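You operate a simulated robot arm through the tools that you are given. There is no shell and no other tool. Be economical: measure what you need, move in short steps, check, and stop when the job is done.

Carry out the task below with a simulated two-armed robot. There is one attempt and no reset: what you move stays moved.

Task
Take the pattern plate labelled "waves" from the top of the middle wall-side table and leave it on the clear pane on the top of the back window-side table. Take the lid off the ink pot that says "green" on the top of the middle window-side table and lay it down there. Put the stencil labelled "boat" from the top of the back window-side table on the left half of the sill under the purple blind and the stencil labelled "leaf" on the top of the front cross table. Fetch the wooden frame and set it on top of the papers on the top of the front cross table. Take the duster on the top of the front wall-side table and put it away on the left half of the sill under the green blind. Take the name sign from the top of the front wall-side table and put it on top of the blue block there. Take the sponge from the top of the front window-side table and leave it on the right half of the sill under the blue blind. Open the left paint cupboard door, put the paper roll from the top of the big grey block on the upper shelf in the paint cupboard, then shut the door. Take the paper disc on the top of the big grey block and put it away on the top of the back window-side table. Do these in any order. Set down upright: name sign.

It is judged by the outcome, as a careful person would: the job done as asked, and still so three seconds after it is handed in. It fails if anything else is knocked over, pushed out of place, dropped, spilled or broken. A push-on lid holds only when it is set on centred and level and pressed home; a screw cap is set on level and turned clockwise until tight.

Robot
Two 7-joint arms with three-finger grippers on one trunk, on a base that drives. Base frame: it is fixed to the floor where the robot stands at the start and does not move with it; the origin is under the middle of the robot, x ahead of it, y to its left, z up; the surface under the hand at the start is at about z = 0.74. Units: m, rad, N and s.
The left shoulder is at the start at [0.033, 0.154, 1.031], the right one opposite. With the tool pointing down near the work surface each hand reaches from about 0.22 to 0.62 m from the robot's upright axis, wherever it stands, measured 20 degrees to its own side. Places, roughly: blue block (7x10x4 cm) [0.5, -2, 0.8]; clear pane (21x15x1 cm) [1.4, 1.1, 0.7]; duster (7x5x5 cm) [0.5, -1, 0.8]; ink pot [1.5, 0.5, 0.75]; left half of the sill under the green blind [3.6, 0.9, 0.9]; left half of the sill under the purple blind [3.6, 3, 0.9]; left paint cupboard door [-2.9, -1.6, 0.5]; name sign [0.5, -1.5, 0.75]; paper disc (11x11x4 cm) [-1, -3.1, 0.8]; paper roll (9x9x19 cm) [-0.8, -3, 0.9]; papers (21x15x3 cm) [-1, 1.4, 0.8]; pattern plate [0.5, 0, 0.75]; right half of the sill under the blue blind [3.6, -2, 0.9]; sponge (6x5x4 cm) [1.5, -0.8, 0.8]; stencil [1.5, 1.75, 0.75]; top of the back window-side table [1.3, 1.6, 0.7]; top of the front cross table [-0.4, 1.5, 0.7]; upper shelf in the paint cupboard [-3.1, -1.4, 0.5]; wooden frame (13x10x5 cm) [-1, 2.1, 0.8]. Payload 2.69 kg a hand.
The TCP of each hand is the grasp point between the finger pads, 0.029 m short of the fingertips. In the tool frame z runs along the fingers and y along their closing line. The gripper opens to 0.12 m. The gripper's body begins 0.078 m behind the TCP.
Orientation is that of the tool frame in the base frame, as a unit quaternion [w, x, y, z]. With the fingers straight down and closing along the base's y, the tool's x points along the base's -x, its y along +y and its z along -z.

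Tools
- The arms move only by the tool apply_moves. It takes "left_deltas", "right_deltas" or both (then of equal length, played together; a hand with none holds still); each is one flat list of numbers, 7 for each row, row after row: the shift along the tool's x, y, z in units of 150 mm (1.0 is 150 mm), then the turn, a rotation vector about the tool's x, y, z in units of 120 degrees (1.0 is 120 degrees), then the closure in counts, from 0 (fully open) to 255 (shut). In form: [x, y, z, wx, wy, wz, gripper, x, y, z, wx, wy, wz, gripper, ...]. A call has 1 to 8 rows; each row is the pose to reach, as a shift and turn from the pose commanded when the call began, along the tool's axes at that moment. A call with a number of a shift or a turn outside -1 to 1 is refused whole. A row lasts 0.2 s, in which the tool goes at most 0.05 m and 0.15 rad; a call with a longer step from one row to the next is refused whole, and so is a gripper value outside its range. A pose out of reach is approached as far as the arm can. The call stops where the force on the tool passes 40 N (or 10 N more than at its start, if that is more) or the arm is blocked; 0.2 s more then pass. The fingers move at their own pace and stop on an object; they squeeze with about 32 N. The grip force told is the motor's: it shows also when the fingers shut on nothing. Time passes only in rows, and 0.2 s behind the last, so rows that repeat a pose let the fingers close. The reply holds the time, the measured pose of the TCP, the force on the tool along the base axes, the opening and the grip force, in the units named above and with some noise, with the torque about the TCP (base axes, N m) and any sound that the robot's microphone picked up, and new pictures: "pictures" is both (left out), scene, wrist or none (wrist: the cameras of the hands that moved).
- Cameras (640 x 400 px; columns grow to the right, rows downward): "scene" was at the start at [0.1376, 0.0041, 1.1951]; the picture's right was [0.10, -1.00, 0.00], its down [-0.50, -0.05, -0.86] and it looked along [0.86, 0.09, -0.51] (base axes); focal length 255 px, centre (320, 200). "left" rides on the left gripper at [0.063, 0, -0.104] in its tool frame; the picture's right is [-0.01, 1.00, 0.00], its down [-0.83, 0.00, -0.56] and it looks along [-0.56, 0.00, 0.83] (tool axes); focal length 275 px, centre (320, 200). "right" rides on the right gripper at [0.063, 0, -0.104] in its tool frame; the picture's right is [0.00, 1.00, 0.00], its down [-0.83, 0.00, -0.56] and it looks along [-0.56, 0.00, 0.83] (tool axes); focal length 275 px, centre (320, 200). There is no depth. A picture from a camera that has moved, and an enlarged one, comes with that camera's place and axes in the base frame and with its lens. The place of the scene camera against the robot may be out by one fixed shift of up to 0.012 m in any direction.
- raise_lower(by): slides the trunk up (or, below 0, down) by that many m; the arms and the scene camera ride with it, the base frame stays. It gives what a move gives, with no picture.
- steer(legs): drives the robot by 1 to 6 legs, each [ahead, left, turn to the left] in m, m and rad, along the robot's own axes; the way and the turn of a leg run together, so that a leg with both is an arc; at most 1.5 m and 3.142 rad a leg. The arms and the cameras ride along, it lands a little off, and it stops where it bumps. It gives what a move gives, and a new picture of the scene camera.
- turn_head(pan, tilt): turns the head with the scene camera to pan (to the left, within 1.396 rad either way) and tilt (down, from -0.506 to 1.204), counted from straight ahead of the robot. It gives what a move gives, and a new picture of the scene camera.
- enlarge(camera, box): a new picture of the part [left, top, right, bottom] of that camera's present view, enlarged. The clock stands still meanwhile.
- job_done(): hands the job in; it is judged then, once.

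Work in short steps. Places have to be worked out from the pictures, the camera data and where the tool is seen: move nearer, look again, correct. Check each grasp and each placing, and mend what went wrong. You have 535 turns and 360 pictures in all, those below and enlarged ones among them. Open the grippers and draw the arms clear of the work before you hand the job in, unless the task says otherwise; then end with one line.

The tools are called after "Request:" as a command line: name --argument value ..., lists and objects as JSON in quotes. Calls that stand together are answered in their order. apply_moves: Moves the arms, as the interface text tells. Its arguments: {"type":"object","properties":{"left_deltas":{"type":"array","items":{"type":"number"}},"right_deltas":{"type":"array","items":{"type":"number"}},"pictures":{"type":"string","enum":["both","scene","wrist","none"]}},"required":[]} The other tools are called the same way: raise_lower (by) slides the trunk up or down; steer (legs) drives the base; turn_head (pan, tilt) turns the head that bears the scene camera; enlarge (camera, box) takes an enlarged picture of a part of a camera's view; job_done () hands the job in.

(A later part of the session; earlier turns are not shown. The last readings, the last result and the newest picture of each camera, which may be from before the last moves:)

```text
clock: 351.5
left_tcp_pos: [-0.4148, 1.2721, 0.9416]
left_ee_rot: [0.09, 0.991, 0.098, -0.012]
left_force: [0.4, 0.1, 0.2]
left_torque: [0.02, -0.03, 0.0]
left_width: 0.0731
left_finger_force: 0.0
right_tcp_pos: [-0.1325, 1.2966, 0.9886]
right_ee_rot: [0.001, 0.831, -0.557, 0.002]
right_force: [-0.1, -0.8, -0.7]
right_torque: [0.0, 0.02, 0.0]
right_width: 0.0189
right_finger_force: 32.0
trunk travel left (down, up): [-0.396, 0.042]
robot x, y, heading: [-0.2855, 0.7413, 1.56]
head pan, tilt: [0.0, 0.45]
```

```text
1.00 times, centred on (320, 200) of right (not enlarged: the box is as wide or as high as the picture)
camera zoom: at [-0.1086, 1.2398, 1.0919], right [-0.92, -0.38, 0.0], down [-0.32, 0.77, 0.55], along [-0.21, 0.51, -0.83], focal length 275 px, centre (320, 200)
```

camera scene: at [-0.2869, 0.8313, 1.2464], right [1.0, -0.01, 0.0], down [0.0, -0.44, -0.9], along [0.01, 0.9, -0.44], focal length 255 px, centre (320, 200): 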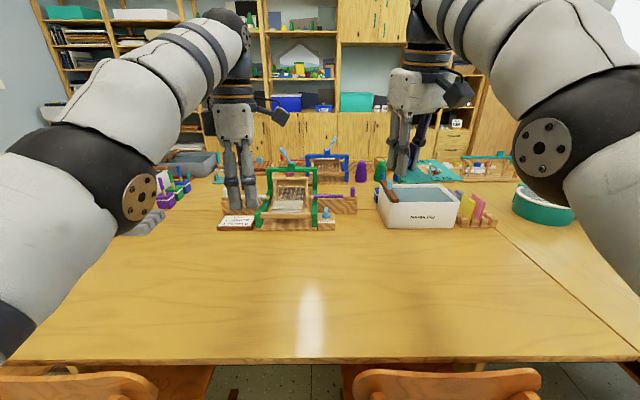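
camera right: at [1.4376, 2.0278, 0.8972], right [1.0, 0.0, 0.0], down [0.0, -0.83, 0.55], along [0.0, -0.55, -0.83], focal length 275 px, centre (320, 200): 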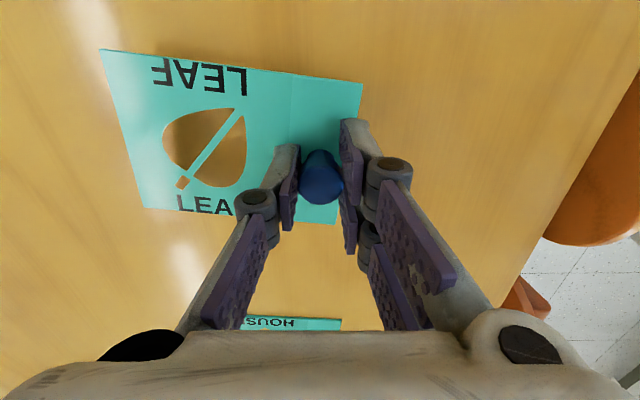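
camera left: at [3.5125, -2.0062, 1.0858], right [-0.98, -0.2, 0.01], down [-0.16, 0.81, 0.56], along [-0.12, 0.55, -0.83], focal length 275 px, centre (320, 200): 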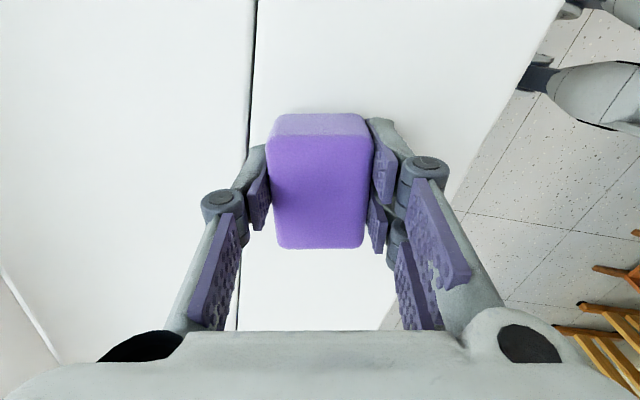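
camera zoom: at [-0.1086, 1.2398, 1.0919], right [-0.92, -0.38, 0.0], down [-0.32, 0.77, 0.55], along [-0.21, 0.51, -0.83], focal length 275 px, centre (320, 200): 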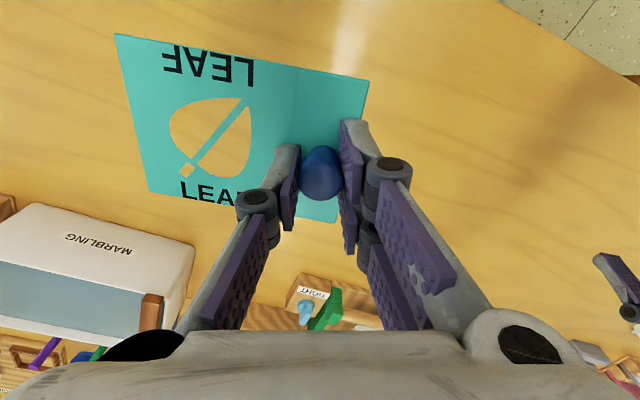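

The stencil will land on clear table at about (-0.09,1.3). Lowering.

Request:
apply_moves --right_deltas '[0, 0, 0.3, 0, 0, 0, 255, 0, 0, 0.6, 0, 0, 0, 255, 0, 0, 0.9, 0, 0, 0, 255, 0, 0, 1.0, 0, 0, 0, 255]' --pictures "none"

Request:
apply_moves --right_deltas '[0, 0, 0.2, 0, 0, 0, 255, 0, 0, 0.35, 0, 0, 0, 255, 0, 0, 0.4, 0, 0, 0, 255, 0, 0, 0.42, 0, 0, 0, 255]' --pictures "wrist"

```text
clock: 352.5
left_tcp_pos: [-0.4155, 1.2732, 0.9388]
left_ee_rot: [0.091, 0.991, 0.098, -0.011]
left_force: [0.2, 0.3, -0.4]
left_torque: [-0.02, 0.02, 0.02]
left_width: 0.0731
left_finger_force: 0.0
right_tcp_pos: [-0.1348, 1.3247, 0.8377]
right_ee_rot: [0.003, 0.831, -0.556, 0.003]
right_force: [0.3, -0.2, -1.1]
right_torque: [-0.03, 0.02, 0.01]
right_width: 0.0189
right_finger_force: 32.1
right hand out of reach, approached as far as the arm can: row 1, 2, 3, 4
trunk travel left (down, up): [-0.396, 0.042]
robot x, y, heading: [-0.2826, 0.7381, 1.565]
head pan, tilt: [0.0, 0.45]
```

```text
clock: 353.5
left_tcp_pos: [-0.4155, 1.2724, 0.9395]
left_ee_rot: [0.091, 0.991, 0.097, -0.012]
left_force: [-0.2, -0.4, -0.6]
left_torque: [0.0, -0.02, 0.01]
left_width: 0.0732
left_finger_force: 0.0
right_tcp_pos: [-0.134, 1.3247, 0.7743]
right_ee_rot: [0.002, 0.831, -0.556, 0.003]
right_force: [-1.5, 0.4, 3.4]
right_torque: [0.23, -0.27, 0.07]
right_width: 0.0189
right_finger_force: 31.6
trunk travel left (down, up): [-0.396, 0.042]
robot x, y, heading: [-0.2872, 0.7363, 1.562]
head pan, tilt: [0.0, 0.45]
camera right: at [-0.1125, 1.2673, 0.8791], right [-0.92, -0.38, 0.0], down [-0.32, 0.77, 0.55], along [-0.21, 0.51, -0.83], focal length 275 px, centre (320, 200)
```

right: 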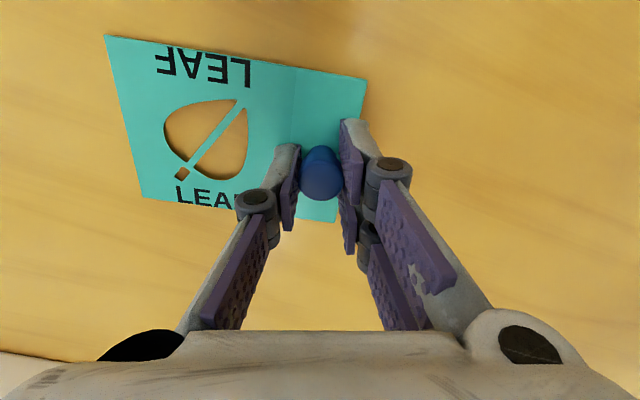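

Touching. A further 2 mm, then releasing.

Request:
apply_moves --right_deltas '[0, 0, 0.015, 0, 0, 0, 255, 0, 0, 0.015, 0, 0, 0, 180, 0, 0, 0.015, 0, 0, 0, 130, 0, 0, 0.015, 0, 0, 0, 130, 0, 0, -0.2, 0, 0, 0, 130, 0, 0, -0.45, 0, 0, 0, 130, 0, 0, -0.75, 0, 0, 0, 130, 0, 0, -1.0, 0, 0, 0, 130]' --pictures "scene"

```text
clock: 355.3
left_tcp_pos: [-0.4154, 1.2715, 0.9381]
left_ee_rot: [0.091, 0.991, 0.099, -0.011]
left_force: [0.3, -0.1, 0.4]
left_torque: [-0.02, 0.02, -0.01]
left_width: 0.0731
left_finger_force: 0.0
right_tcp_pos: [-0.1349, 1.3122, 0.9238]
right_ee_rot: [0.002, 0.831, -0.557, 0.003]
right_force: [1.2, -0.3, -0.3]
right_torque: [0.0, -0.03, -0.02]
right_width: 0.0591
right_finger_force: 0.1
right hand out of reach, approached as far as the arm can: row 8
trunk travel left (down, up): [-0.396, 0.042]
robot x, y, heading: [-0.2833, 0.739, 1.559]
head pan, tilt: [0.0, 0.45]
camera scene: at [-0.2866, 0.8746, 1.2026], right [1.0, -0.01, 0.0], down [0.0, -0.43, -0.9], along [0.01, 0.9, -0.43], focal length 255 px, centre (320, 200)
```

scene: 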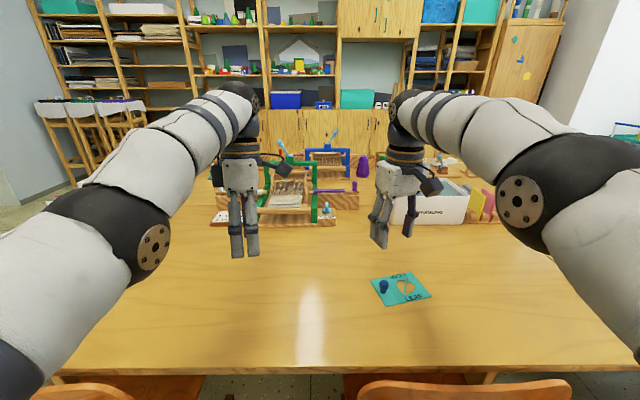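

Leaf placed. Now to find the frame: backing up and moving left to look at the papers end.

Request:
steer --legs '[[-0.4, 0, 0], [0, 0.85, 0]]'

Request:
enlarge --camera "scene" --box '[160, 100, 480, 300]'

```text
clock: 364.2
left_tcp_pos: [-1.2622, 0.882, 0.9391]
left_ee_rot: [0.091, 0.991, 0.097, -0.011]
left_force: [0.8, 1.0, 0.0]
left_torque: [0.0, -0.01, 0.0]
left_width: 0.0729
left_finger_force: 0.1
right_tcp_pos: [-0.982, 0.9216, 0.9231]
right_ee_rot: [0.003, 0.83, -0.558, 0.002]
right_force: [-0.1, 0.7, -0.1]
right_torque: [0.02, 0.03, -0.02]
right_width: 0.0585
right_finger_force: 0.0
trunk travel left (down, up): [-0.396, 0.042]
robot x, y, heading: [-1.1307, 0.35, 1.559]
head pan, tilt: [0.0, 0.45]
camera scene: at [-1.1347, 0.4843, 1.2025], right [1.0, -0.01, 0.0], down [0.0, -0.44, -0.9], along [0.01, 0.9, -0.44], focal length 255 px, centre (320, 200)
```

scene: 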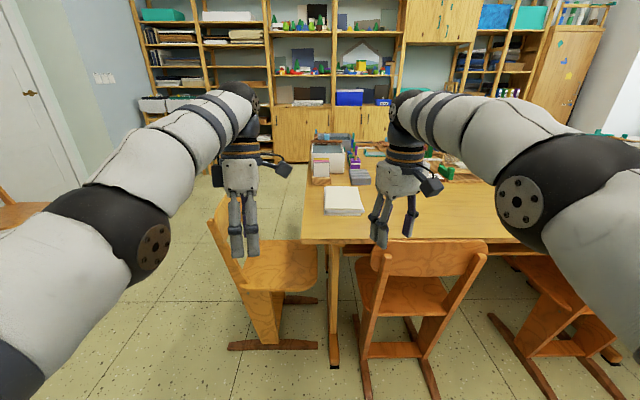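

```text
2.00 times, centred on (320, 200) of scene
camera zoom: at [-1.1347, 0.4843, 1.2025], right [1.0, -0.01, 0.0], down [0.0, -0.44, -0.9], along [0.01, 0.9, -0.44], focal length 510 px, centre (320, 200)
```

zoom: 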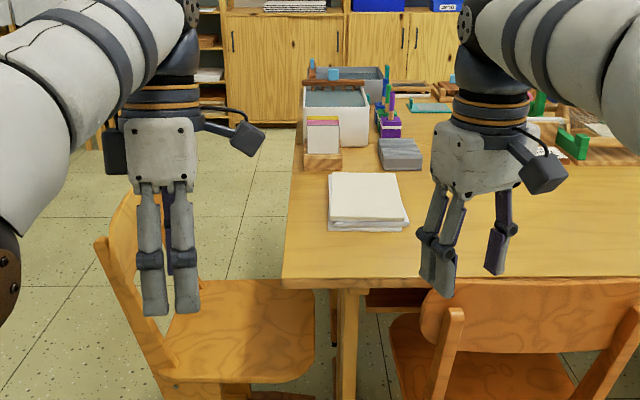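

The table's left end is at x≈-1.2, so the frame near (-1,2.1) must be reached from that side. Driving around to the left end.

Request:
steer --legs '[[0, 0.85, 0], [1.5, 0, 0], [0.15, 0, 0], [0, 0, -1.56]]'

Request:
turn_head --pan 0.0 --tilt 0.7

Request:
enlarge --camera "scene" --box '[160, 50, 480, 250]'

```text
clock: 382.8
left_tcp_pos: [-1.4384, 2.1292, 0.939]
left_ee_rot: [0.058, 0.777, -0.623, -0.072]
left_force: [-0.5, -0.3, 0.2]
left_torque: [-0.02, -0.02, -0.02]
left_width: 0.073
left_finger_force: 0.0
right_tcp_pos: [-1.3899, 1.8482, 0.9228]
right_ee_rot: [-0.003, -0.204, 0.979, 0.001]
right_force: [0.7, -0.2, 0.0]
right_torque: [-0.01, 0.0, 0.01]
right_width: 0.0591
right_finger_force: 0.1
trunk travel left (down, up): [-0.396, 0.042]
robot x, y, heading: [-1.9638, 1.9864, 0.011]
head pan, tilt: [0.0, 0.45]
camera scene: at [-1.8285, 1.9862, 1.2025], right [0.01, -1.0, 0.0], down [-0.44, -0.01, -0.9], along [0.9, 0.01, -0.44], focal length 255 px, centre (320, 200)
```

scene: 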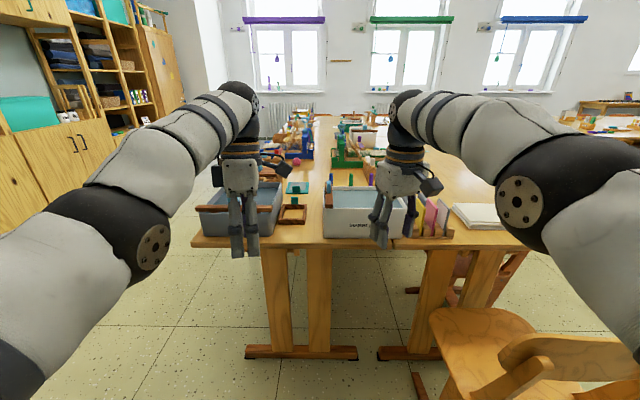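

```text
clock: 383.6
left_tcp_pos: [-1.4374, 2.13, 0.939]
left_ee_rot: [0.057, 0.776, -0.624, -0.072]
left_force: [0.1, 0.0, 0.3]
left_torque: [0.03, -0.02, 0.03]
left_width: 0.073
left_finger_force: 0.1
right_tcp_pos: [-1.3906, 1.8486, 0.9238]
right_ee_rot: [-0.003, -0.204, 0.979, 0.0]
right_force: [-0.1, -0.3, 0.5]
right_torque: [-0.01, -0.01, 0.0]
right_width: 0.0589
right_finger_force: 0.1
trunk travel left (down, up): [-0.396, 0.042]
robot x, y, heading: [-1.9689, 1.987, 0.013]
head pan, tilt: [0.0, 0.7]
camera scene: at [-1.8354, 1.9862, 1.1804], right [0.01, -1.0, 0.0], down [-0.64, -0.01, -0.77], along [0.77, 0.01, -0.64], focal length 255 px, centre (320, 200)
```

scene: 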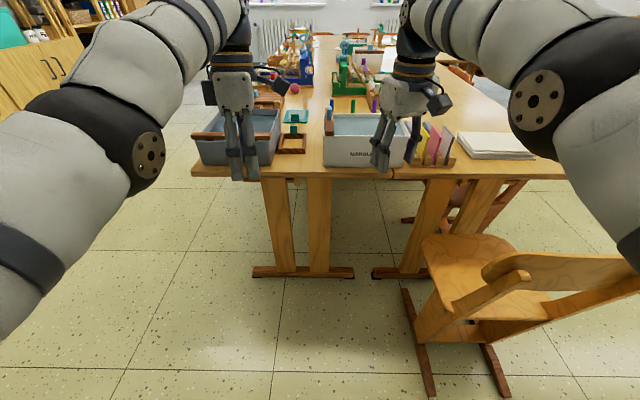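

```text
2.00 times, centred on (320, 150) of scene
camera zoom: at [-1.8354, 1.9862, 1.1804], right [0.01, -1.0, 0.0], down [-0.64, -0.01, -0.77], along [0.77, 0.01, -0.64], focal length 510 px, centre (320, 300)
```

zoom: 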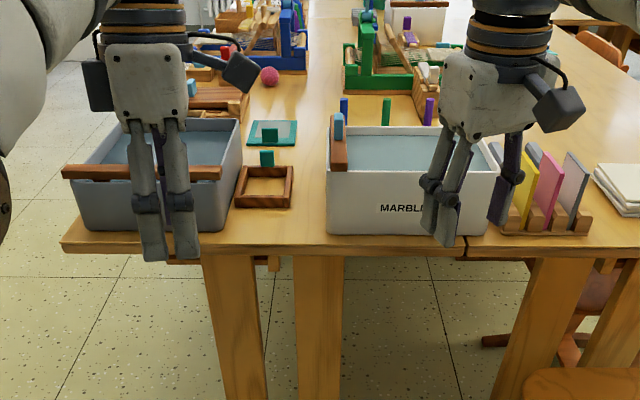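

The brown frame with a teal grip stands at ≈(-1.01,2.09). Driving nearer and looking from the left wrist.

Request:
steer --legs '[[0.4, 0.06, -0.012]]'

Request:
enlarge --camera "left" --box '[0, 0, 640, 400]'

Request:
enlarge --camera "scene" --box '[200, 100, 440, 250]'

```text
clock: 386.1
left_tcp_pos: [-1.0386, 2.1864, 0.9386]
left_ee_rot: [0.057, 0.772, -0.628, -0.073]
left_force: [-0.5, -0.3, 0.6]
left_torque: [-0.01, 0.04, 0.02]
left_width: 0.0727
left_finger_force: 0.1
right_tcp_pos: [-0.9946, 1.904, 0.9227]
right_ee_rot: [-0.004, -0.199, 0.98, 0.0]
right_force: [-0.2, -0.8, -0.6]
right_torque: [0.02, -0.03, -0.01]
right_width: 0.0589
right_finger_force: 0.1
trunk travel left (down, up): [-0.396, 0.042]
robot x, y, heading: [-1.5679, 2.0499, -0.002]
head pan, tilt: [0.0, 0.7]
camera scene: at [-1.4378, 2.0473, 1.1803], right [0.0, -1.0, 0.0], down [-0.64, 0.0, -0.76], along [0.76, 0.0, -0.64], focal length 255 px, centre (320, 200)
```

scene: 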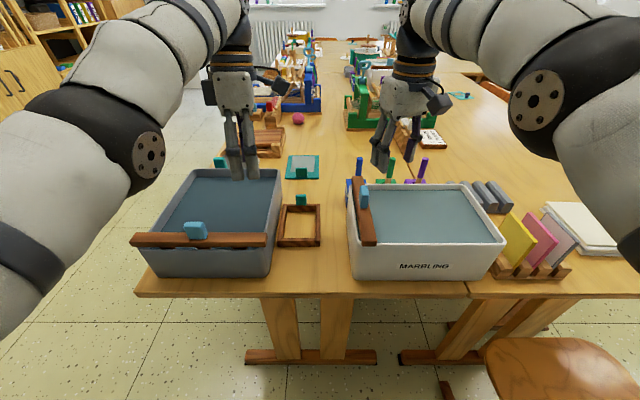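

```text
1.00 times, centred on (320, 200) of left (not enlarged: the box is as wide or as high as the picture)
camera zoom: at [-1.008, 2.1245, 1.0392], right [-0.96, -0.2, 0.18], down [-0.06, 0.81, 0.58], along [-0.26, 0.55, -0.79], focal length 275 px, centre (320, 200)
```

zoom: 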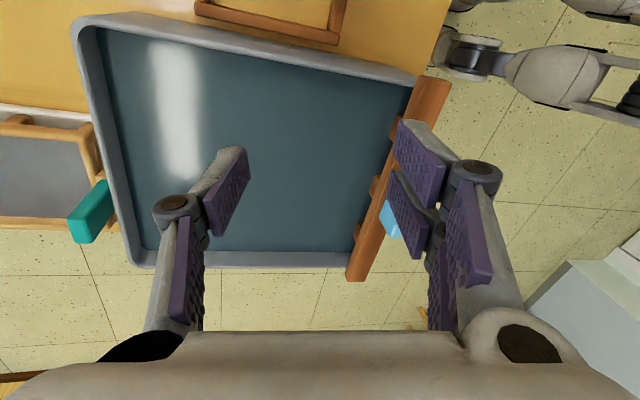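

```text
2.67 times, centred on (320, 175) of scene
camera zoom: at [-1.4378, 2.0473, 1.1803], right [0.0, -1.0, 0.0], down [-0.64, 0.0, -0.76], along [0.76, 0.0, -0.64], focal length 680 px, centre (320, 267)
```

zoom: 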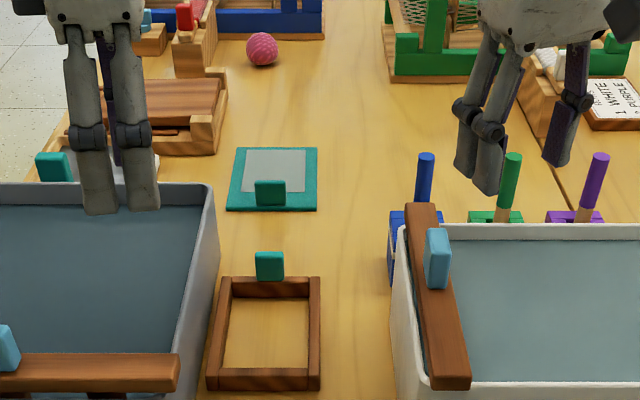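

The brown frame is at ≈(-1.01,2.095), and its tab at (-0.966,2.093). Levelling the left hand and moving it over the tab.

Request:
apply_moves --left_deltas '[0.2, -0.1, -0.03, 0.04, 0.01, 0, 130, 0.45, -0.2, -0.06, 0.085, 0.02, 0, 130, 0.7, -0.34, -0.09, 0.085, 0.02, 0, 130, 0.7, -0.34, -0.09, 0.085, 0.02, 0, 130]' --pictures "none"

Request:
apply_moves --left_deltas '[0, 0, 0, 0, 0, 0.05, 130, 0, 0, 0, 0, 0, 0.098, 130, 0, 0, 0, 0, 0, 0.098, 130]' --pictures "wrist"

```text
clock: 387.1
left_tcp_pos: [-1.0113, 2.1164, 0.9285]
left_ee_rot: [0.001, 0.776, -0.631, 0.0]
left_force: [0.1, 0.6, 0.1]
left_torque: [0.01, 0.02, 0.02]
left_width: 0.0589
left_finger_force: 0.1
left hand out of reach, approached as far as the arm can: row 1, 2, 3, 4
right_tcp_pos: [-0.9959, 1.9039, 0.9234]
right_ee_rot: [-0.004, -0.199, 0.98, 0.0]
right_force: [0.2, 0.9, -0.8]
right_torque: [0.0, 0.01, -0.01]
right_width: 0.0587
right_finger_force: 0.1
trunk travel left (down, up): [-0.396, 0.042]
robot x, y, heading: [-1.5688, 2.052, -0.001]
head pan, tilt: [0.0, 0.7]
```

```text
clock: 387.9
left_tcp_pos: [-1.0115, 2.1174, 0.9294]
left_ee_rot: [-0.001, -0.707, 0.707, 0.0]
left_force: [-0.3, 0.0, 0.5]
left_torque: [0.01, 0.0, -0.01]
left_width: 0.0589
left_finger_force: 0.2
right_tcp_pos: [-0.9949, 1.9049, 0.9243]
right_ee_rot: [-0.004, -0.199, 0.98, 0.0]
right_force: [0.5, -0.4, -0.6]
right_torque: [-0.01, 0.0, 0.03]
right_width: 0.0586
right_finger_force: 0.1
trunk travel left (down, up): [-0.396, 0.042]
robot x, y, heading: [-1.5718, 2.0492, 0.002]
head pan, tilt: [0.0, 0.7]
camera left: at [-1.0122, 2.0544, 1.0335], right [-1.0, 0.0, 0.0], down [0.0, 0.83, 0.55], along [0.0, 0.55, -0.83], focal length 275 px, centre (320, 200)
```

left: 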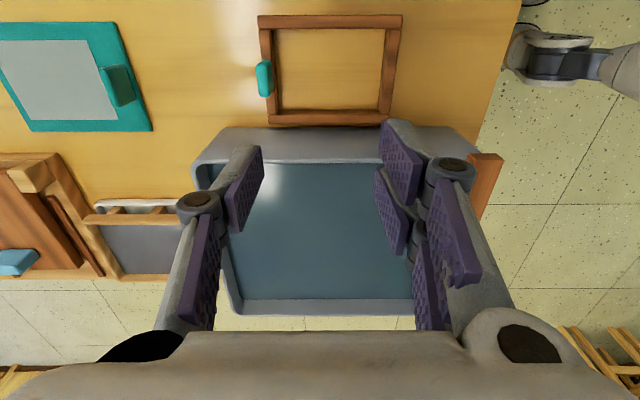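

Tab confirmed at (-0.966,2.096). Driving 5 cm closer to bring it into reach.

Request:
steer --legs '[[0.055, 0.0, 0]]'

Request:
apply_moves --left_deltas '[0.14, 0.0, 0, 0, 0, 0, 150, 0.14, 0, 0.2, 0, 0, 0, 150, 0.14, 0, 0.35, 0, 0, 0, 150, 0.14, 0, 0.35, 0, 0, 0, 150]' --pictures "wrist"

```text
clock: 388.9
left_tcp_pos: [-0.9561, 2.1171, 0.928]
left_ee_rot: [0.002, 0.708, -0.707, 0.0]
left_force: [0.1, 0.1, -0.6]
left_torque: [0.0, 0.04, -0.01]
left_width: 0.0588
left_finger_force: 0.0
right_tcp_pos: [-0.9382, 1.9049, 0.9228]
right_ee_rot: [-0.004, -0.199, 0.98, 0.0]
right_force: [-0.2, 0.3, -0.4]
right_torque: [-0.02, 0.03, 0.01]
right_width: 0.059
right_finger_force: 0.1
trunk travel left (down, up): [-0.396, 0.042]
robot x, y, heading: [-1.5133, 2.052, -0.002]
head pan, tilt: [0.0, 0.7]
camera scene: at [-1.3824, 2.0473, 1.1802], right [0.0, -1.0, 0.0], down [-0.64, 0.0, -0.76], along [0.76, 0.0, -0.64], focal length 255 px, centre (320, 200)
```

scene: 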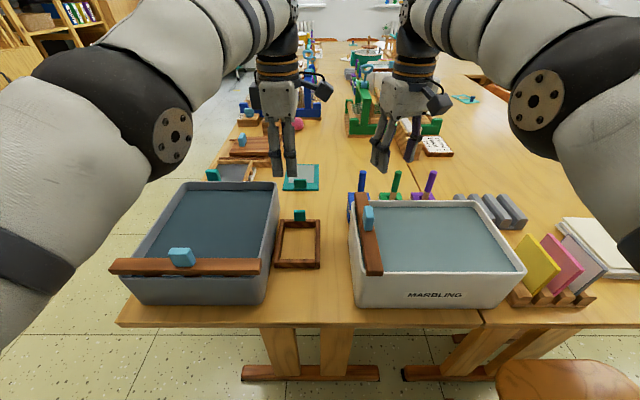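

```text
clock: 389.9
left_tcp_pos: [-0.9577, 2.0941, 0.8765]
left_ee_rot: [0.001, 0.708, -0.706, 0.0]
left_force: [0.4, -0.2, -0.6]
left_torque: [-0.01, -0.03, 0.0]
left_width: 0.0496
left_finger_force: 0.0
left hand out of reach, approached as far as the arm can: row 1
right_tcp_pos: [-0.9398, 1.9046, 0.9222]
right_ee_rot: [-0.003, -0.198, 0.98, 0.001]
right_force: [0.1, 0.2, -0.4]
right_torque: [-0.04, -0.01, -0.03]
right_width: 0.0587
right_finger_force: 0.1
trunk travel left (down, up): [-0.396, 0.042]
robot x, y, heading: [-1.518, 2.053, -0.0]
head pan, tilt: [0.0, 0.7]
camera left: at [-0.9571, 2.0328, 0.9812], right [-1.0, 0.0, 0.0], down [0.0, 0.83, 0.55], along [0.0, 0.55, -0.83], focal length 275 px, centre (320, 200)
```

left: 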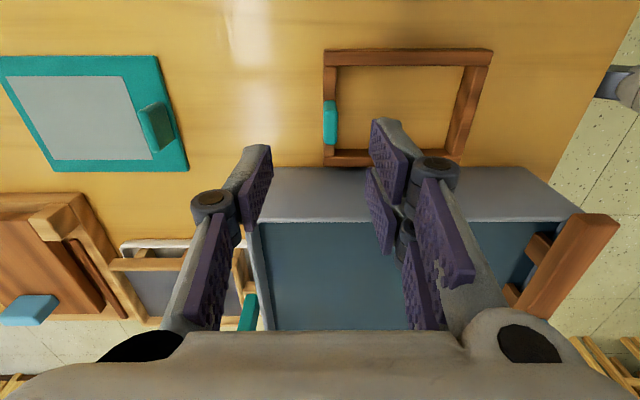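

Tab top z≈0.785 at (-0.965,2.095). Lowering so the pads straddle it (TCP 0.789), then closing.

Request:
apply_moves --left_deltas '[-0.008, 0.05, 0.2, 0, 0, 0, 150, -0.008, 0.05, 0.4, 0, 0, 0, 150, -0.008, 0.05, 0.55, 0, 0, 0, 150, -0.008, 0.05, 0.57, 0, 0, 0, 150]' --pictures "wrist"

```text
clock: 390.9
left_tcp_pos: [-0.9641, 2.0973, 0.7905]
left_ee_rot: [0.001, 0.708, -0.706, 0.001]
left_force: [0.2, -0.6, 0.0]
left_torque: [-0.01, 0.01, 0.01]
left_width: 0.0494
left_finger_force: 0.1
right_tcp_pos: [-0.9413, 1.905, 0.922]
right_ee_rot: [-0.004, -0.198, 0.98, 0.0]
right_force: [0.3, -0.1, -0.6]
right_torque: [-0.02, -0.01, 0.02]
right_width: 0.0588
right_finger_force: 0.0
trunk travel left (down, up): [-0.396, 0.042]
robot x, y, heading: [-1.5166, 2.0504, 0.003]
head pan, tilt: [0.0, 0.7]
camera left: at [-0.9649, 2.0347, 0.8956], right [-1.0, 0.0, 0.0], down [0.0, 0.83, 0.55], along [0.0, 0.55, -0.83], focal length 275 px, centre (320, 200)
```

left: 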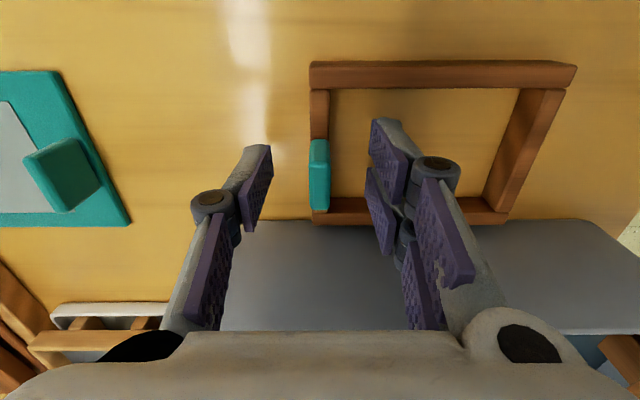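

The tab is between the pads. Closing and lifting slowly.

Request:
apply_moves --left_deltas '[0, 0, 0, 0, 0, 0, 255, 0, 0, 0, 0, 0, 0, 255, 0, 0, 0, 0, 0, 0, 255, 0, 0, -0.06, 0, 0, 0, 255, 0, 0, -0.12, 0, 0, 0, 255, 0, 0, -0.2, 0, 0, 0, 255, 0, 0, -0.3, 0, 0, 0, 255]' --pictures "wrist"

```text
clock: 392.5
left_tcp_pos: [-0.9644, 2.0963, 0.8364]
left_ee_rot: [0.002, 0.708, -0.707, 0.0]
left_force: [-0.5, -0.7, -0.5]
left_torque: [0.02, 0.0, 0.01]
left_width: 0.0094
left_finger_force: 32.2
right_tcp_pos: [-0.9404, 1.9047, 0.9228]
right_ee_rot: [-0.003, -0.198, 0.98, 0.0]
right_force: [-0.1, -0.3, -1.4]
right_torque: [0.0, -0.01, -0.03]
right_width: 0.0588
right_finger_force: 0.1
trunk travel left (down, up): [-0.396, 0.042]
robot x, y, heading: [-1.5136, 2.0561, 0.001]
head pan, tilt: [0.0, 0.7]
camera left: at [-0.9649, 2.0346, 0.9409], right [-1.0, 0.0, 0.0], down [0.0, 0.83, 0.55], along [0.0, 0.55, -0.83], focal length 275 px, centre (320, 200)
```

left: 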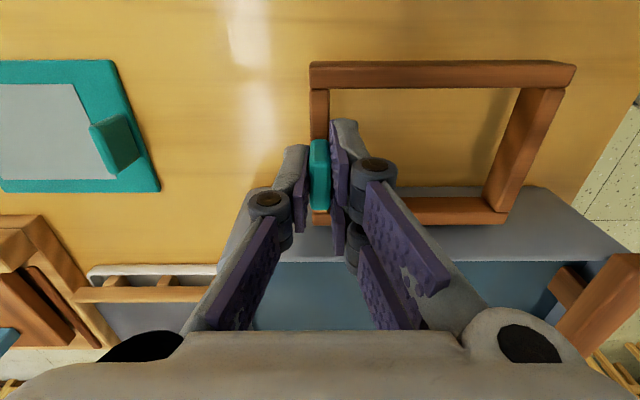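

The frame is held, but a chair blocks the left-hand approach to the papers; the right hand can reach them past the chair. I'll set the frame back down and regrip with the right hand.

Request:
apply_moves --left_deltas '[0, 0, 0.12, 0, 0, 0, 255, 0, 0, 0.22, 0, 0, 0, 255, 0, 0, 0.29, 0, 0, 0, 255, 0, 0, 0.305, 0, 0, 0, 255, 0, 0, 0.305, 0, 0, 0, 150, 0, 0, 0.305, 0, 0, 0, 150, 0, 0, 0.1, 0, 0, 0, 150, 0, 0, -0.2, 0, 0, 0, 150]' --pictures "none"

Request:
apply_moves --left_deltas '[0, 0, -0.3, 0, 0, 0, 150, -0.2, 0, -0.5, 0, 0, 0, 150, -0.5, 0, -0.5, 0, 0, 0, 150, -0.8, 0, -0.5, 0, 0, 0, 150, -1.0, 0, -0.5, 0, 0, 0, 150]' --pictures "scene"

```text
clock: 394.3
left_tcp_pos: [-0.9635, 2.096, 0.8676]
left_ee_rot: [0.001, 0.708, -0.706, 0.0]
left_force: [-0.5, -0.7, -0.4]
left_torque: [0.03, -0.01, 0.03]
left_width: 0.0494
left_finger_force: 0.1
right_tcp_pos: [-0.9404, 1.9045, 0.9232]
right_ee_rot: [-0.004, -0.198, 0.98, 0.0]
right_force: [1.0, 0.1, 0.0]
right_torque: [-0.02, -0.05, 0.0]
right_width: 0.0588
right_finger_force: 0.0
trunk travel left (down, up): [-0.396, 0.042]
robot x, y, heading: [-1.5158, 2.052, -0.002]
head pan, tilt: [0.0, 0.7]
```

```text
clock: 395.5
left_tcp_pos: [-0.9644, 2.2484, 0.9412]
left_ee_rot: [0.001, 0.708, -0.707, 0.0]
left_force: [0.2, -0.8, -0.2]
left_torque: [0.02, 0.02, 0.02]
left_width: 0.0492
left_finger_force: 0.2
right_tcp_pos: [-0.94, 1.9043, 0.9234]
right_ee_rot: [-0.004, -0.199, 0.98, 0.001]
right_force: [-0.1, 0.5, 1.1]
right_torque: [-0.02, 0.03, 0.01]
right_width: 0.0586
right_finger_force: 0.1
trunk travel left (down, up): [-0.396, 0.042]
robot x, y, heading: [-1.519, 2.0531, 0.0]
head pan, tilt: [0.0, 0.7]
camera scene: at [-1.3833, 2.0476, 1.1803], right [0.0, -1.0, 0.0], down [-0.64, 0.0, -0.76], along [0.76, 0.0, -0.64], focal length 255 px, centre (320, 200)
```

scene: 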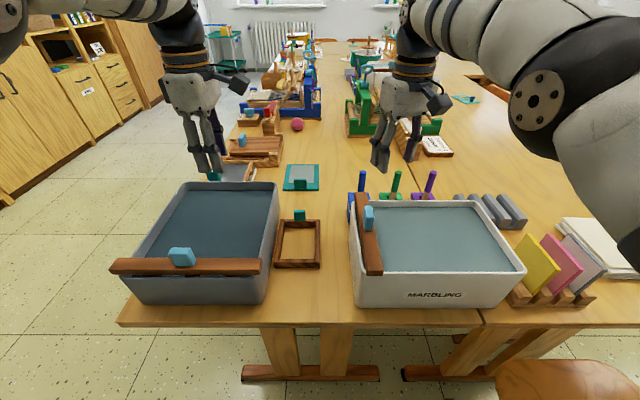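

Frame is back in its place. Driving 0.17 m left and squaring the right hand over the tab.

Request:
steer --legs '[[0.0, 0.18, 0]]'

Request:
apply_moves --right_deltas '[0, 0, 0, 0, 0, 0.07, 130, 0, 0, 0, 0, 0, 0.14, 130, 0, 0, 0, 0, 0, 0.19, 130, 0, 0, 0, 0, 0, 0.19, 130]' --pictures "wrist"

```text
clock: 397.5
left_tcp_pos: [-0.9646, 2.4299, 0.9424]
left_ee_rot: [0.002, 0.708, -0.707, -0.001]
left_force: [-0.5, 0.4, 0.6]
left_torque: [0.01, 0.03, -0.02]
left_width: 0.0495
left_finger_force: 0.1
right_tcp_pos: [-0.9413, 2.0862, 0.9234]
right_ee_rot: [-0.004, -0.199, 0.98, 0.0]
right_force: [-0.5, 0.0, 0.3]
right_torque: [-0.03, -0.05, 0.0]
right_width: 0.0589
right_finger_force: 0.1
trunk travel left (down, up): [-0.396, 0.042]
robot x, y, heading: [-1.5113, 2.2324, 0.003]
head pan, tilt: [0.0, 0.7]
camera scene: at [-1.3837, 2.2296, 1.1803], right [0.0, -1.0, 0.0], down [-0.64, 0.0, -0.76], along [0.76, 0.0, -0.64], focal length 255 px, centre (320, 200)
```

scene: 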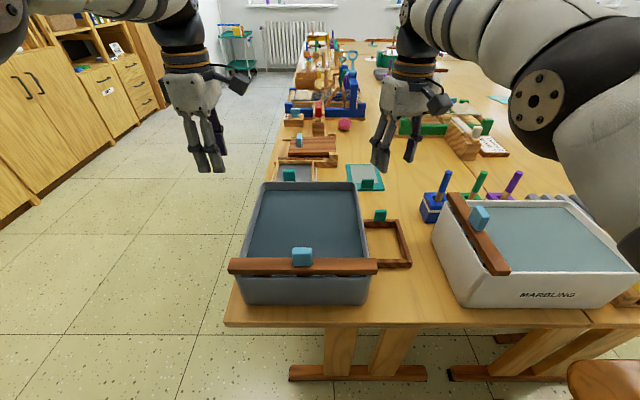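

```text
clock: 398.5
left_tcp_pos: [-0.9657, 2.4291, 0.9404]
left_ee_rot: [0.001, 0.708, -0.707, 0.0]
left_force: [-1.1, -0.3, 0.4]
left_torque: [-0.05, -0.01, -0.03]
left_width: 0.0494
left_finger_force: 0.0
right_tcp_pos: [-0.9399, 2.0876, 0.9231]
right_ee_rot: [-0.004, 0.0, 1.0, 0.0]
right_force: [0.5, 0.7, 0.1]
right_torque: [-0.02, 0.01, -0.02]
right_width: 0.0589
right_finger_force: 0.0
trunk travel left (down, up): [-0.396, 0.042]
robot x, y, heading: [-1.5195, 2.2318, 0.002]
head pan, tilt: [0.0, 0.7]
camera right: at [-1.0038, 2.0874, 1.0268], right [-0.01, 1.0, 0.0], down [0.84, 0.0, 0.55], along [0.55, 0.0, -0.84], focal length 275 px, centre (320, 200)
```

right: 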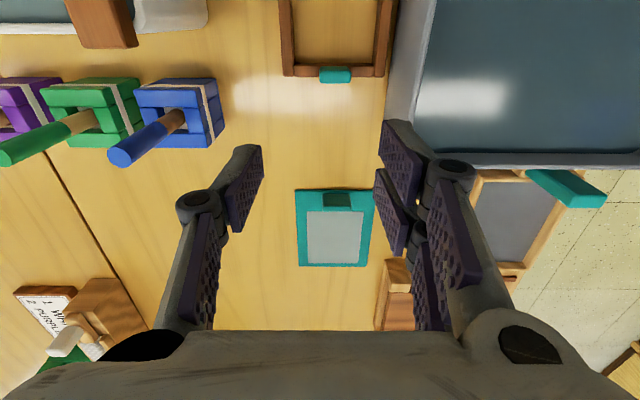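

Tab at (-0.9665,2.0995). Adjusting and descending to 0.83.

Request:
apply_moves --right_deltas '[0.177, 0.08, 0.1, 0, 0, 0, 130, 0.177, 0.08, 0.35, 0, 0, 0, 130, 0.177, 0.08, 0.6, 0, 0, 0, 130, 0.177, 0.08, 0.6, 0, 0, 0, 130]' --pictures "wrist"

```text
clock: 399.5
left_tcp_pos: [-0.9653, 2.4302, 0.9414]
left_ee_rot: [0.001, 0.708, -0.706, 0.0]
left_force: [-0.2, -0.1, -0.6]
left_torque: [-0.02, 0.01, -0.05]
left_width: 0.0492
left_finger_force: 0.0
right_tcp_pos: [-0.9666, 2.0981, 0.8334]
right_ee_rot: [-0.003, -0.001, 1.0, -0.001]
right_force: [-0.3, -0.8, 0.1]
right_torque: [0.0, 0.02, 0.0]
right_width: 0.0586
right_finger_force: 0.0
trunk travel left (down, up): [-0.396, 0.042]
robot x, y, heading: [-1.5157, 2.2322, 0.003]
head pan, tilt: [0.0, 0.7]
camera right: at [-1.031, 2.0987, 0.9366], right [-0.01, 1.0, 0.0], down [0.83, 0.01, 0.55], along [0.55, 0.0, -0.83], focal length 275 px, centre (320, 200)
```

right: 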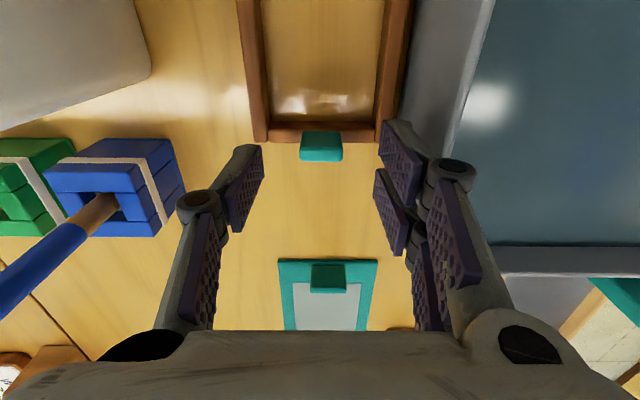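

Aligned. Lowering to 0.789, gripping the tab, lifting slowly.

Request:
apply_moves --right_deltas '[0.01, 0.0, 0.15, 0, 0, 0, 130, 0.01, 0, 0.29, 0, 0, 0, 130, 0.01, 0, 0.3, 0, 0, 0, 255, 0.01, 0, 0.3, 0, 0, 0, 255, 0.01, 0, 0.3, 0, 0, 0, 255, 0.01, 0, 0.24, 0, 0, 0, 255, 0.01, 0, 0.15, 0, 0, 0, 255, 0.01, 0, 0.0, 0, 0, 0, 255]' --pictures "wrist"

```text
clock: 401.3
left_tcp_pos: [-0.965, 2.4293, 0.9413]
left_ee_rot: [0.002, 0.708, -0.707, 0.0]
left_force: [-0.6, -0.3, 0.1]
left_torque: [-0.01, 0.01, 0.01]
left_width: 0.0497
left_finger_force: 0.1
right_tcp_pos: [-0.9704, 2.0976, 0.832]
right_ee_rot: [-0.002, -0.001, 1.0, 0.0]
right_force: [0.6, 0.5, -0.3]
right_torque: [0.0, -0.05, 0.0]
right_width: 0.025
right_finger_force: 32.2
trunk travel left (down, up): [-0.396, 0.042]
robot x, y, heading: [-1.5181, 2.2354, -0.001]
head pan, tilt: [0.0, 0.7]
camera right: at [-1.0327, 2.0989, 0.9373], right [-0.01, 1.0, 0.0], down [0.83, 0.01, 0.55], along [0.55, 0.0, -0.84], focal length 275 px, centre (320, 200)
```

right: 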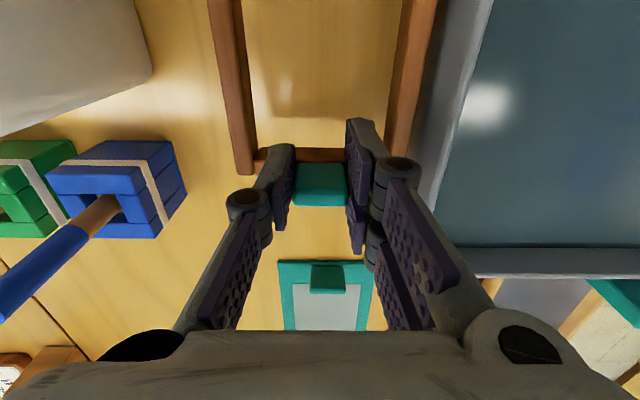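

Frame held level. Raising it clear of the trays and backing out.

Request:
apply_moves --right_deltas '[0, 0, -0.15, 0, 0, 0, 255, 0, 0, -0.3, 0, 0, 0, 255, 0, 0, -0.45, 0, 0, 0, 255, 0, 0, -0.65, 0, 0, 0, 255]' --pictures "none"

Request:
raise_lower --by 0.04

Request:
steer --legs '[[-0.35, 0, 0], [0, -0.33, 0]]'

```text
clock: 402.3
left_tcp_pos: [-0.965, 2.4288, 0.9411]
left_ee_rot: [0.001, 0.708, -0.707, 0.0]
left_force: [0.1, 0.6, -1.2]
left_torque: [0.01, -0.01, 0.0]
left_width: 0.0496
left_finger_force: 0.1
right_tcp_pos: [-0.9681, 2.0994, 0.9316]
right_ee_rot: [-0.004, -0.001, 1.0, -0.001]
right_force: [-0.3, 0.0, -0.7]
right_torque: [0.03, -0.06, -0.03]
right_width: 0.0248
right_finger_force: 31.4
trunk travel left (down, up): [-0.396, 0.042]
robot x, y, heading: [-1.5147, 2.2332, -0.0]
head pan, tilt: [0.0, 0.7]
```

```text
clock: 403.1
left_tcp_pos: [-0.9663, 2.4304, 0.9798]
left_ee_rot: [0.001, 0.708, -0.706, 0.0]
left_force: [0.6, 0.5, -0.7]
left_torque: [0.0, 0.02, 0.03]
left_width: 0.0491
left_finger_force: 0.0
right_tcp_pos: [-0.9692, 2.0992, 0.9712]
right_ee_rot: [-0.002, -0.001, 1.0, -0.001]
right_force: [0.0, -0.2, -1.5]
right_torque: [0.0, 0.01, -0.05]
right_width: 0.0251
right_finger_force: 32.0
trunk travel left (down, up): [-0.436, 0.002]
robot x, y, heading: [-1.5153, 2.2294, -0.0]
head pan, tilt: [0.0, 0.7]
```

```text
clock: 408.1
left_tcp_pos: [-1.3172, 2.0968, 0.9814]
left_ee_rot: [0.0, 0.707, -0.707, -0.001]
left_force: [0.1, -0.5, -0.4]
left_torque: [0.02, 0.02, 0.0]
left_width: 0.0491
left_finger_force: 0.1
right_tcp_pos: [-1.322, 1.7648, 0.9746]
right_ee_rot: [0.0, 0.0, 1.0, 0.0]
right_force: [0.3, -0.2, -1.0]
right_torque: [0.01, -0.02, 0.01]
right_width: 0.0249
right_finger_force: 32.2
trunk travel left (down, up): [-0.436, 0.002]
robot x, y, heading: [-1.8669, 1.8994, -0.002]
head pan, tilt: [0.0, 0.7]
camera scene: at [-1.78, 1.8969, 1.2242], right [0.0, -1.0, 0.0], down [-0.64, 0.0, -0.76], along [0.76, 0.0, -0.64], focal length 255 px, centre (320, 200)
```

scene: 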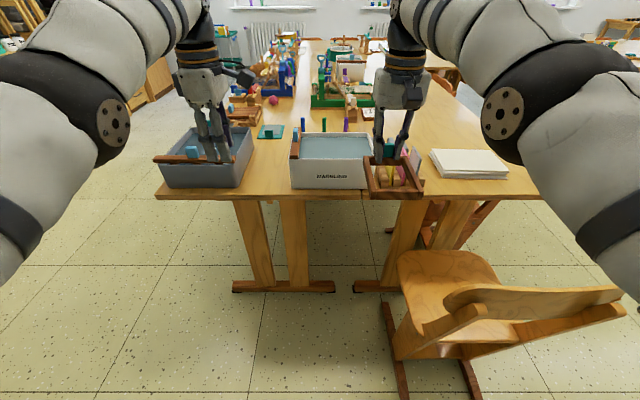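

Papers' centre ≈(-1.04,1.41), so the TCP should go to about (-0.985,1.41). Swinging the right hand outward first.

Request:
apply_moves --right_deltas '[0.1, -0.3, 0, 0, 0, 0, 255, 0.2, -0.6, 0, 0, 0, 0, 255, 0.3, -0.9, 0, 0, 0, 0, 255, 0.35, -1.0, 0, 0, 0, 0, 255]' --pictures "none"

Request:
apply_moves --right_deltas '[0.07, -0.3, 0, 0, 0, 0, 255, 0.14, -0.6, 0, 0, 0, 0, 255, 0.18, -0.9, 0, 0, 0, 0, 255, 0.18, -1.0, 0, 0, 0, 0, 255]' --pictures "none"

```text
clock: 409.1
left_tcp_pos: [-1.3177, 2.0971, 0.9806]
left_ee_rot: [0.0, -0.706, 0.708, -0.001]
left_force: [0.5, 0.4, -0.8]
left_torque: [-0.03, 0.04, 0.01]
left_width: 0.0494
left_finger_force: 0.0
right_tcp_pos: [-1.3751, 1.6159, 0.9736]
right_ee_rot: [0.0, -0.002, 1.0, 0.0]
right_force: [-0.2, -0.3, -1.7]
right_torque: [0.0, 0.02, -0.01]
right_width: 0.0252
right_finger_force: 31.8
trunk travel left (down, up): [-0.436, 0.002]
robot x, y, heading: [-1.87, 1.9034, 0.001]
head pan, tilt: [0.0, 0.7]
```

```text
clock: 410.1
left_tcp_pos: [-1.3176, 2.0966, 0.9818]
left_ee_rot: [0.001, 0.707, -0.707, 0.001]
left_force: [0.9, 0.2, -0.6]
left_torque: [0.0, 0.03, -0.01]
left_width: 0.0497
left_finger_force: 0.1
right_tcp_pos: [-1.4009, 1.4646, 0.974]
right_ee_rot: [0.0, 0.0, 1.0, 0.0]
right_force: [0.8, -0.6, 0.0]
right_torque: [0.02, -0.05, 0.02]
right_width: 0.0251
right_finger_force: 31.9
trunk travel left (down, up): [-0.436, 0.002]
robot x, y, heading: [-1.8677, 1.9045, 0.002]
head pan, tilt: [0.0, 0.7]
```

Hand is out at the side. Driving forward 0.415 m past the chair.

Request:
steer --legs '[[0.415, -0.045, 0]]'

Request:
enlarge --camera "right" --box '[0, 0, 640, 400]'

```text
clock: 412.7
left_tcp_pos: [-0.9018, 2.0476, 0.9813]
left_ee_rot: [0.0, -0.704, 0.71, 0.0]
left_force: [-0.1, 0.2, 0.6]
left_torque: [0.0, 0.01, -0.01]
left_width: 0.0496
left_finger_force: 0.1
right_tcp_pos: [-0.9885, 1.4166, 0.9747]
right_ee_rot: [-0.001, 0.004, 1.0, -0.001]
right_force: [0.3, 0.0, -1.1]
right_torque: [0.03, -0.05, -0.01]
right_width: 0.0249
right_finger_force: 32.5
trunk travel left (down, up): [-0.436, 0.002]
robot x, y, heading: [-1.4543, 1.8563, -0.005]
head pan, tilt: [0.0, 0.7]
camera scene: at [-1.3646, 1.8503, 1.2242], right [-0.01, -1.0, 0.0], down [-0.64, 0.0, -0.76], along [0.76, 0.0, -0.64], focal length 255 px, centre (320, 200)
```

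scene: 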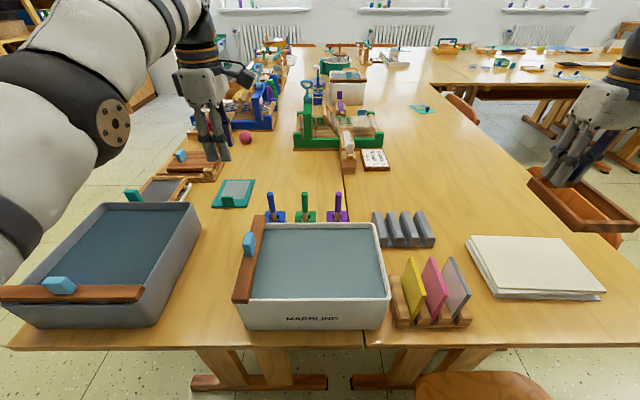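

```text
1.00 times, centred on (320, 200) of right (not enlarged: the box is as wide or as high as the picture)
camera zoom: at [-1.0528, 1.4172, 1.0776], right [0.0, 1.0, 0.0], down [0.83, 0.0, 0.56], along [0.56, 0.0, -0.83], focal length 275 px, centre (320, 200)
```

zoom: 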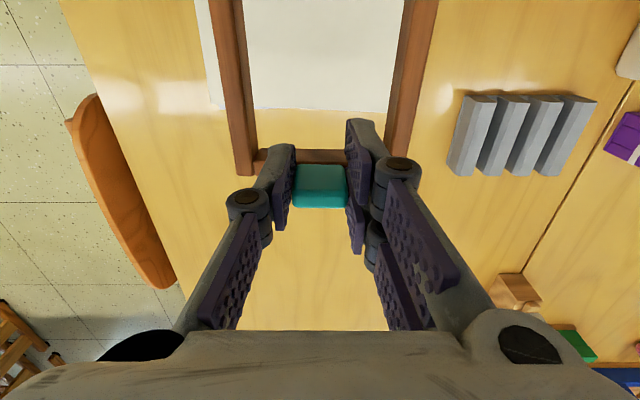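

Aligning over the papers' centre (TCP -0.985,1.395) and lowering to just above them.

Request:
apply_moves --right_deltas '[-0.02, -0.14, 0.1, 0, 0, 0, 255, -0.02, -0.14, 0.35, 0, 0, 0, 255, -0.02, -0.14, 0.6, 0, 0, 0, 255, -0.02, -0.14, 0.8, 0, 0, 0, 255, -0.02, -0.14, 0.93, 0, 0, 0, 255, -0.02, -0.14, 0.93, 0, 0, 0, 255]' --pictures "both"

```text
clock: 414.1
left_tcp_pos: [-0.9013, 2.0468, 0.982]
left_ee_rot: [0.0, -0.704, 0.71, -0.002]
left_force: [0.5, -0.2, 0.2]
left_torque: [-0.01, 0.0, 0.01]
left_width: 0.0496
left_finger_force: 0.0
right_tcp_pos: [-0.9873, 1.393, 0.8348]
right_ee_rot: [0.0, 0.004, 1.0, 0.0]
right_force: [0.2, -0.7, -1.6]
right_torque: [0.03, -0.08, 0.02]
right_width: 0.025
right_finger_force: 31.8
trunk travel left (down, up): [-0.436, 0.002]
robot x, y, heading: [-1.4525, 1.8562, -0.002]
head pan, tilt: [0.0, 0.7]
camera scene: at [-1.3652, 1.8504, 1.2243], right [-0.01, -1.0, 0.0], down [-0.64, 0.0, -0.77], along [0.77, 0.0, -0.64], focal length 255 px, centre (320, 200)
camera right: at [-1.0513, 1.3952, 0.938], right [0.0, 1.0, 0.0], down [0.83, 0.0, 0.56], along [0.56, 0.0, -0.83], focal length 275 px, centre (320, 200)
```

scene: 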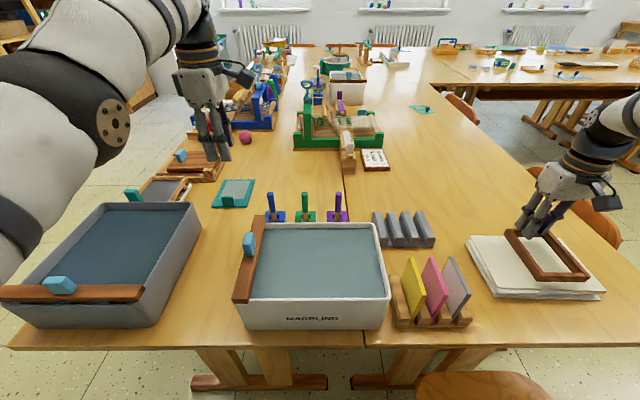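
right: 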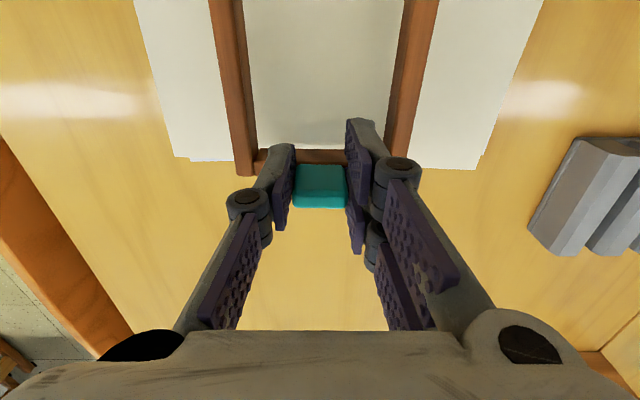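

The frame is within the stack's outline. Lowering to contact.

Request:
apply_moves --right_deltas '[0, 0, 0.04, 0, 0, 0, 255, 0, 0, 0.07, 0, 0, 0, 255, 0, 0, 0.085, 0, 0, 0, 255, 0, 0, 0.085, 0, 0, 0, 255]' --pictures "none"

Request:
apply_moves --right_deltas '[0, 0, 0.02, 0, 0, 0, 255, 0, 0, 0.02, 0, 0, 0, 255]' --pictures "none"

```text
clock: 415.1
left_tcp_pos: [-0.9014, 2.0474, 0.9814]
left_ee_rot: [0.0, -0.705, 0.71, 0.0]
left_force: [1.4, 0.1, 0.1]
left_torque: [0.0, -0.04, -0.02]
left_width: 0.0496
left_finger_force: 0.0
right_tcp_pos: [-0.9856, 1.3953, 0.8212]
right_ee_rot: [0.0, 0.004, 1.0, -0.001]
right_force: [-0.7, -0.5, 0.1]
right_torque: [-0.02, -0.02, 0.0]
right_width: 0.025
right_finger_force: 31.5
trunk travel left (down, up): [-0.436, 0.002]
robot x, y, heading: [-1.4524, 1.8582, -0.01]
head pan, tilt: [0.0, 0.7]
```

```text
clock: 415.7
left_tcp_pos: [-0.9007, 2.0489, 0.9832]
left_ee_rot: [-0.001, -0.705, 0.71, -0.001]
left_force: [0.3, -0.3, 0.3]
left_torque: [0.0, -0.03, 0.04]
left_width: 0.0494
left_finger_force: 0.0
right_tcp_pos: [-0.987, 1.394, 0.8198]
right_ee_rot: [0.0, 0.003, 1.0, 0.001]
right_force: [0.3, -1.3, -0.5]
right_torque: [-0.02, 0.01, 0.04]
right_width: 0.025
right_finger_force: 31.5
trunk travel left (down, up): [-0.436, 0.002]
robot x, y, heading: [-1.4483, 1.8544, -0.01]
head pan, tilt: [0.0, 0.7]
```

Request:
apply_moves --right_deltas '[0, 0, 0.02, 0, 0, 0, 255, 0, 0, 0.02, 0, 0, 0, 255]' --pictures "none"

Request:
apply_moves --right_deltas '[0, 0, 0.02, 0, 0, 0, 255, 0, 0, 0.02, 0, 0, 0, 255]' --pictures "none"

```text
clock: 416.3
left_tcp_pos: [-0.9033, 2.0473, 0.9847]
left_ee_rot: [0.0, -0.705, 0.709, -0.001]
left_force: [0.4, 0.7, -0.3]
left_torque: [0.03, -0.03, -0.04]
left_width: 0.0493
left_finger_force: 0.0
right_tcp_pos: [-0.9861, 1.395, 0.8183]
right_ee_rot: [0.001, 0.004, 1.0, -0.001]
right_force: [-1.1, -2.1, 13.1]
right_torque: [-0.01, 0.47, 0.03]
right_width: 0.0246
right_finger_force: 31.7
trunk travel left (down, up): [-0.436, 0.002]
robot x, y, heading: [-1.4526, 1.8581, -0.005]
head pan, tilt: [0.0, 0.7]
```

```text
clock: 416.9
left_tcp_pos: [-0.9032, 2.0475, 0.9851]
left_ee_rot: [0.001, -0.704, 0.71, -0.002]
left_force: [0.2, 0.5, 0.6]
left_torque: [-0.01, -0.01, 0.02]
left_width: 0.0495
left_finger_force: 0.0
right_tcp_pos: [-0.9864, 1.3951, 0.8177]
right_ee_rot: [0.004, 0.004, 1.0, -0.003]
right_force: [-1.5, -8.0, 36.4]
right_torque: [-0.14, 0.25, 0.05]
right_width: 0.025
right_finger_force: 32.1
trunk travel left (down, up): [-0.436, 0.002]
robot x, y, heading: [-1.4534, 1.8545, -0.007]
head pan, tilt: [0.0, 0.7]
```

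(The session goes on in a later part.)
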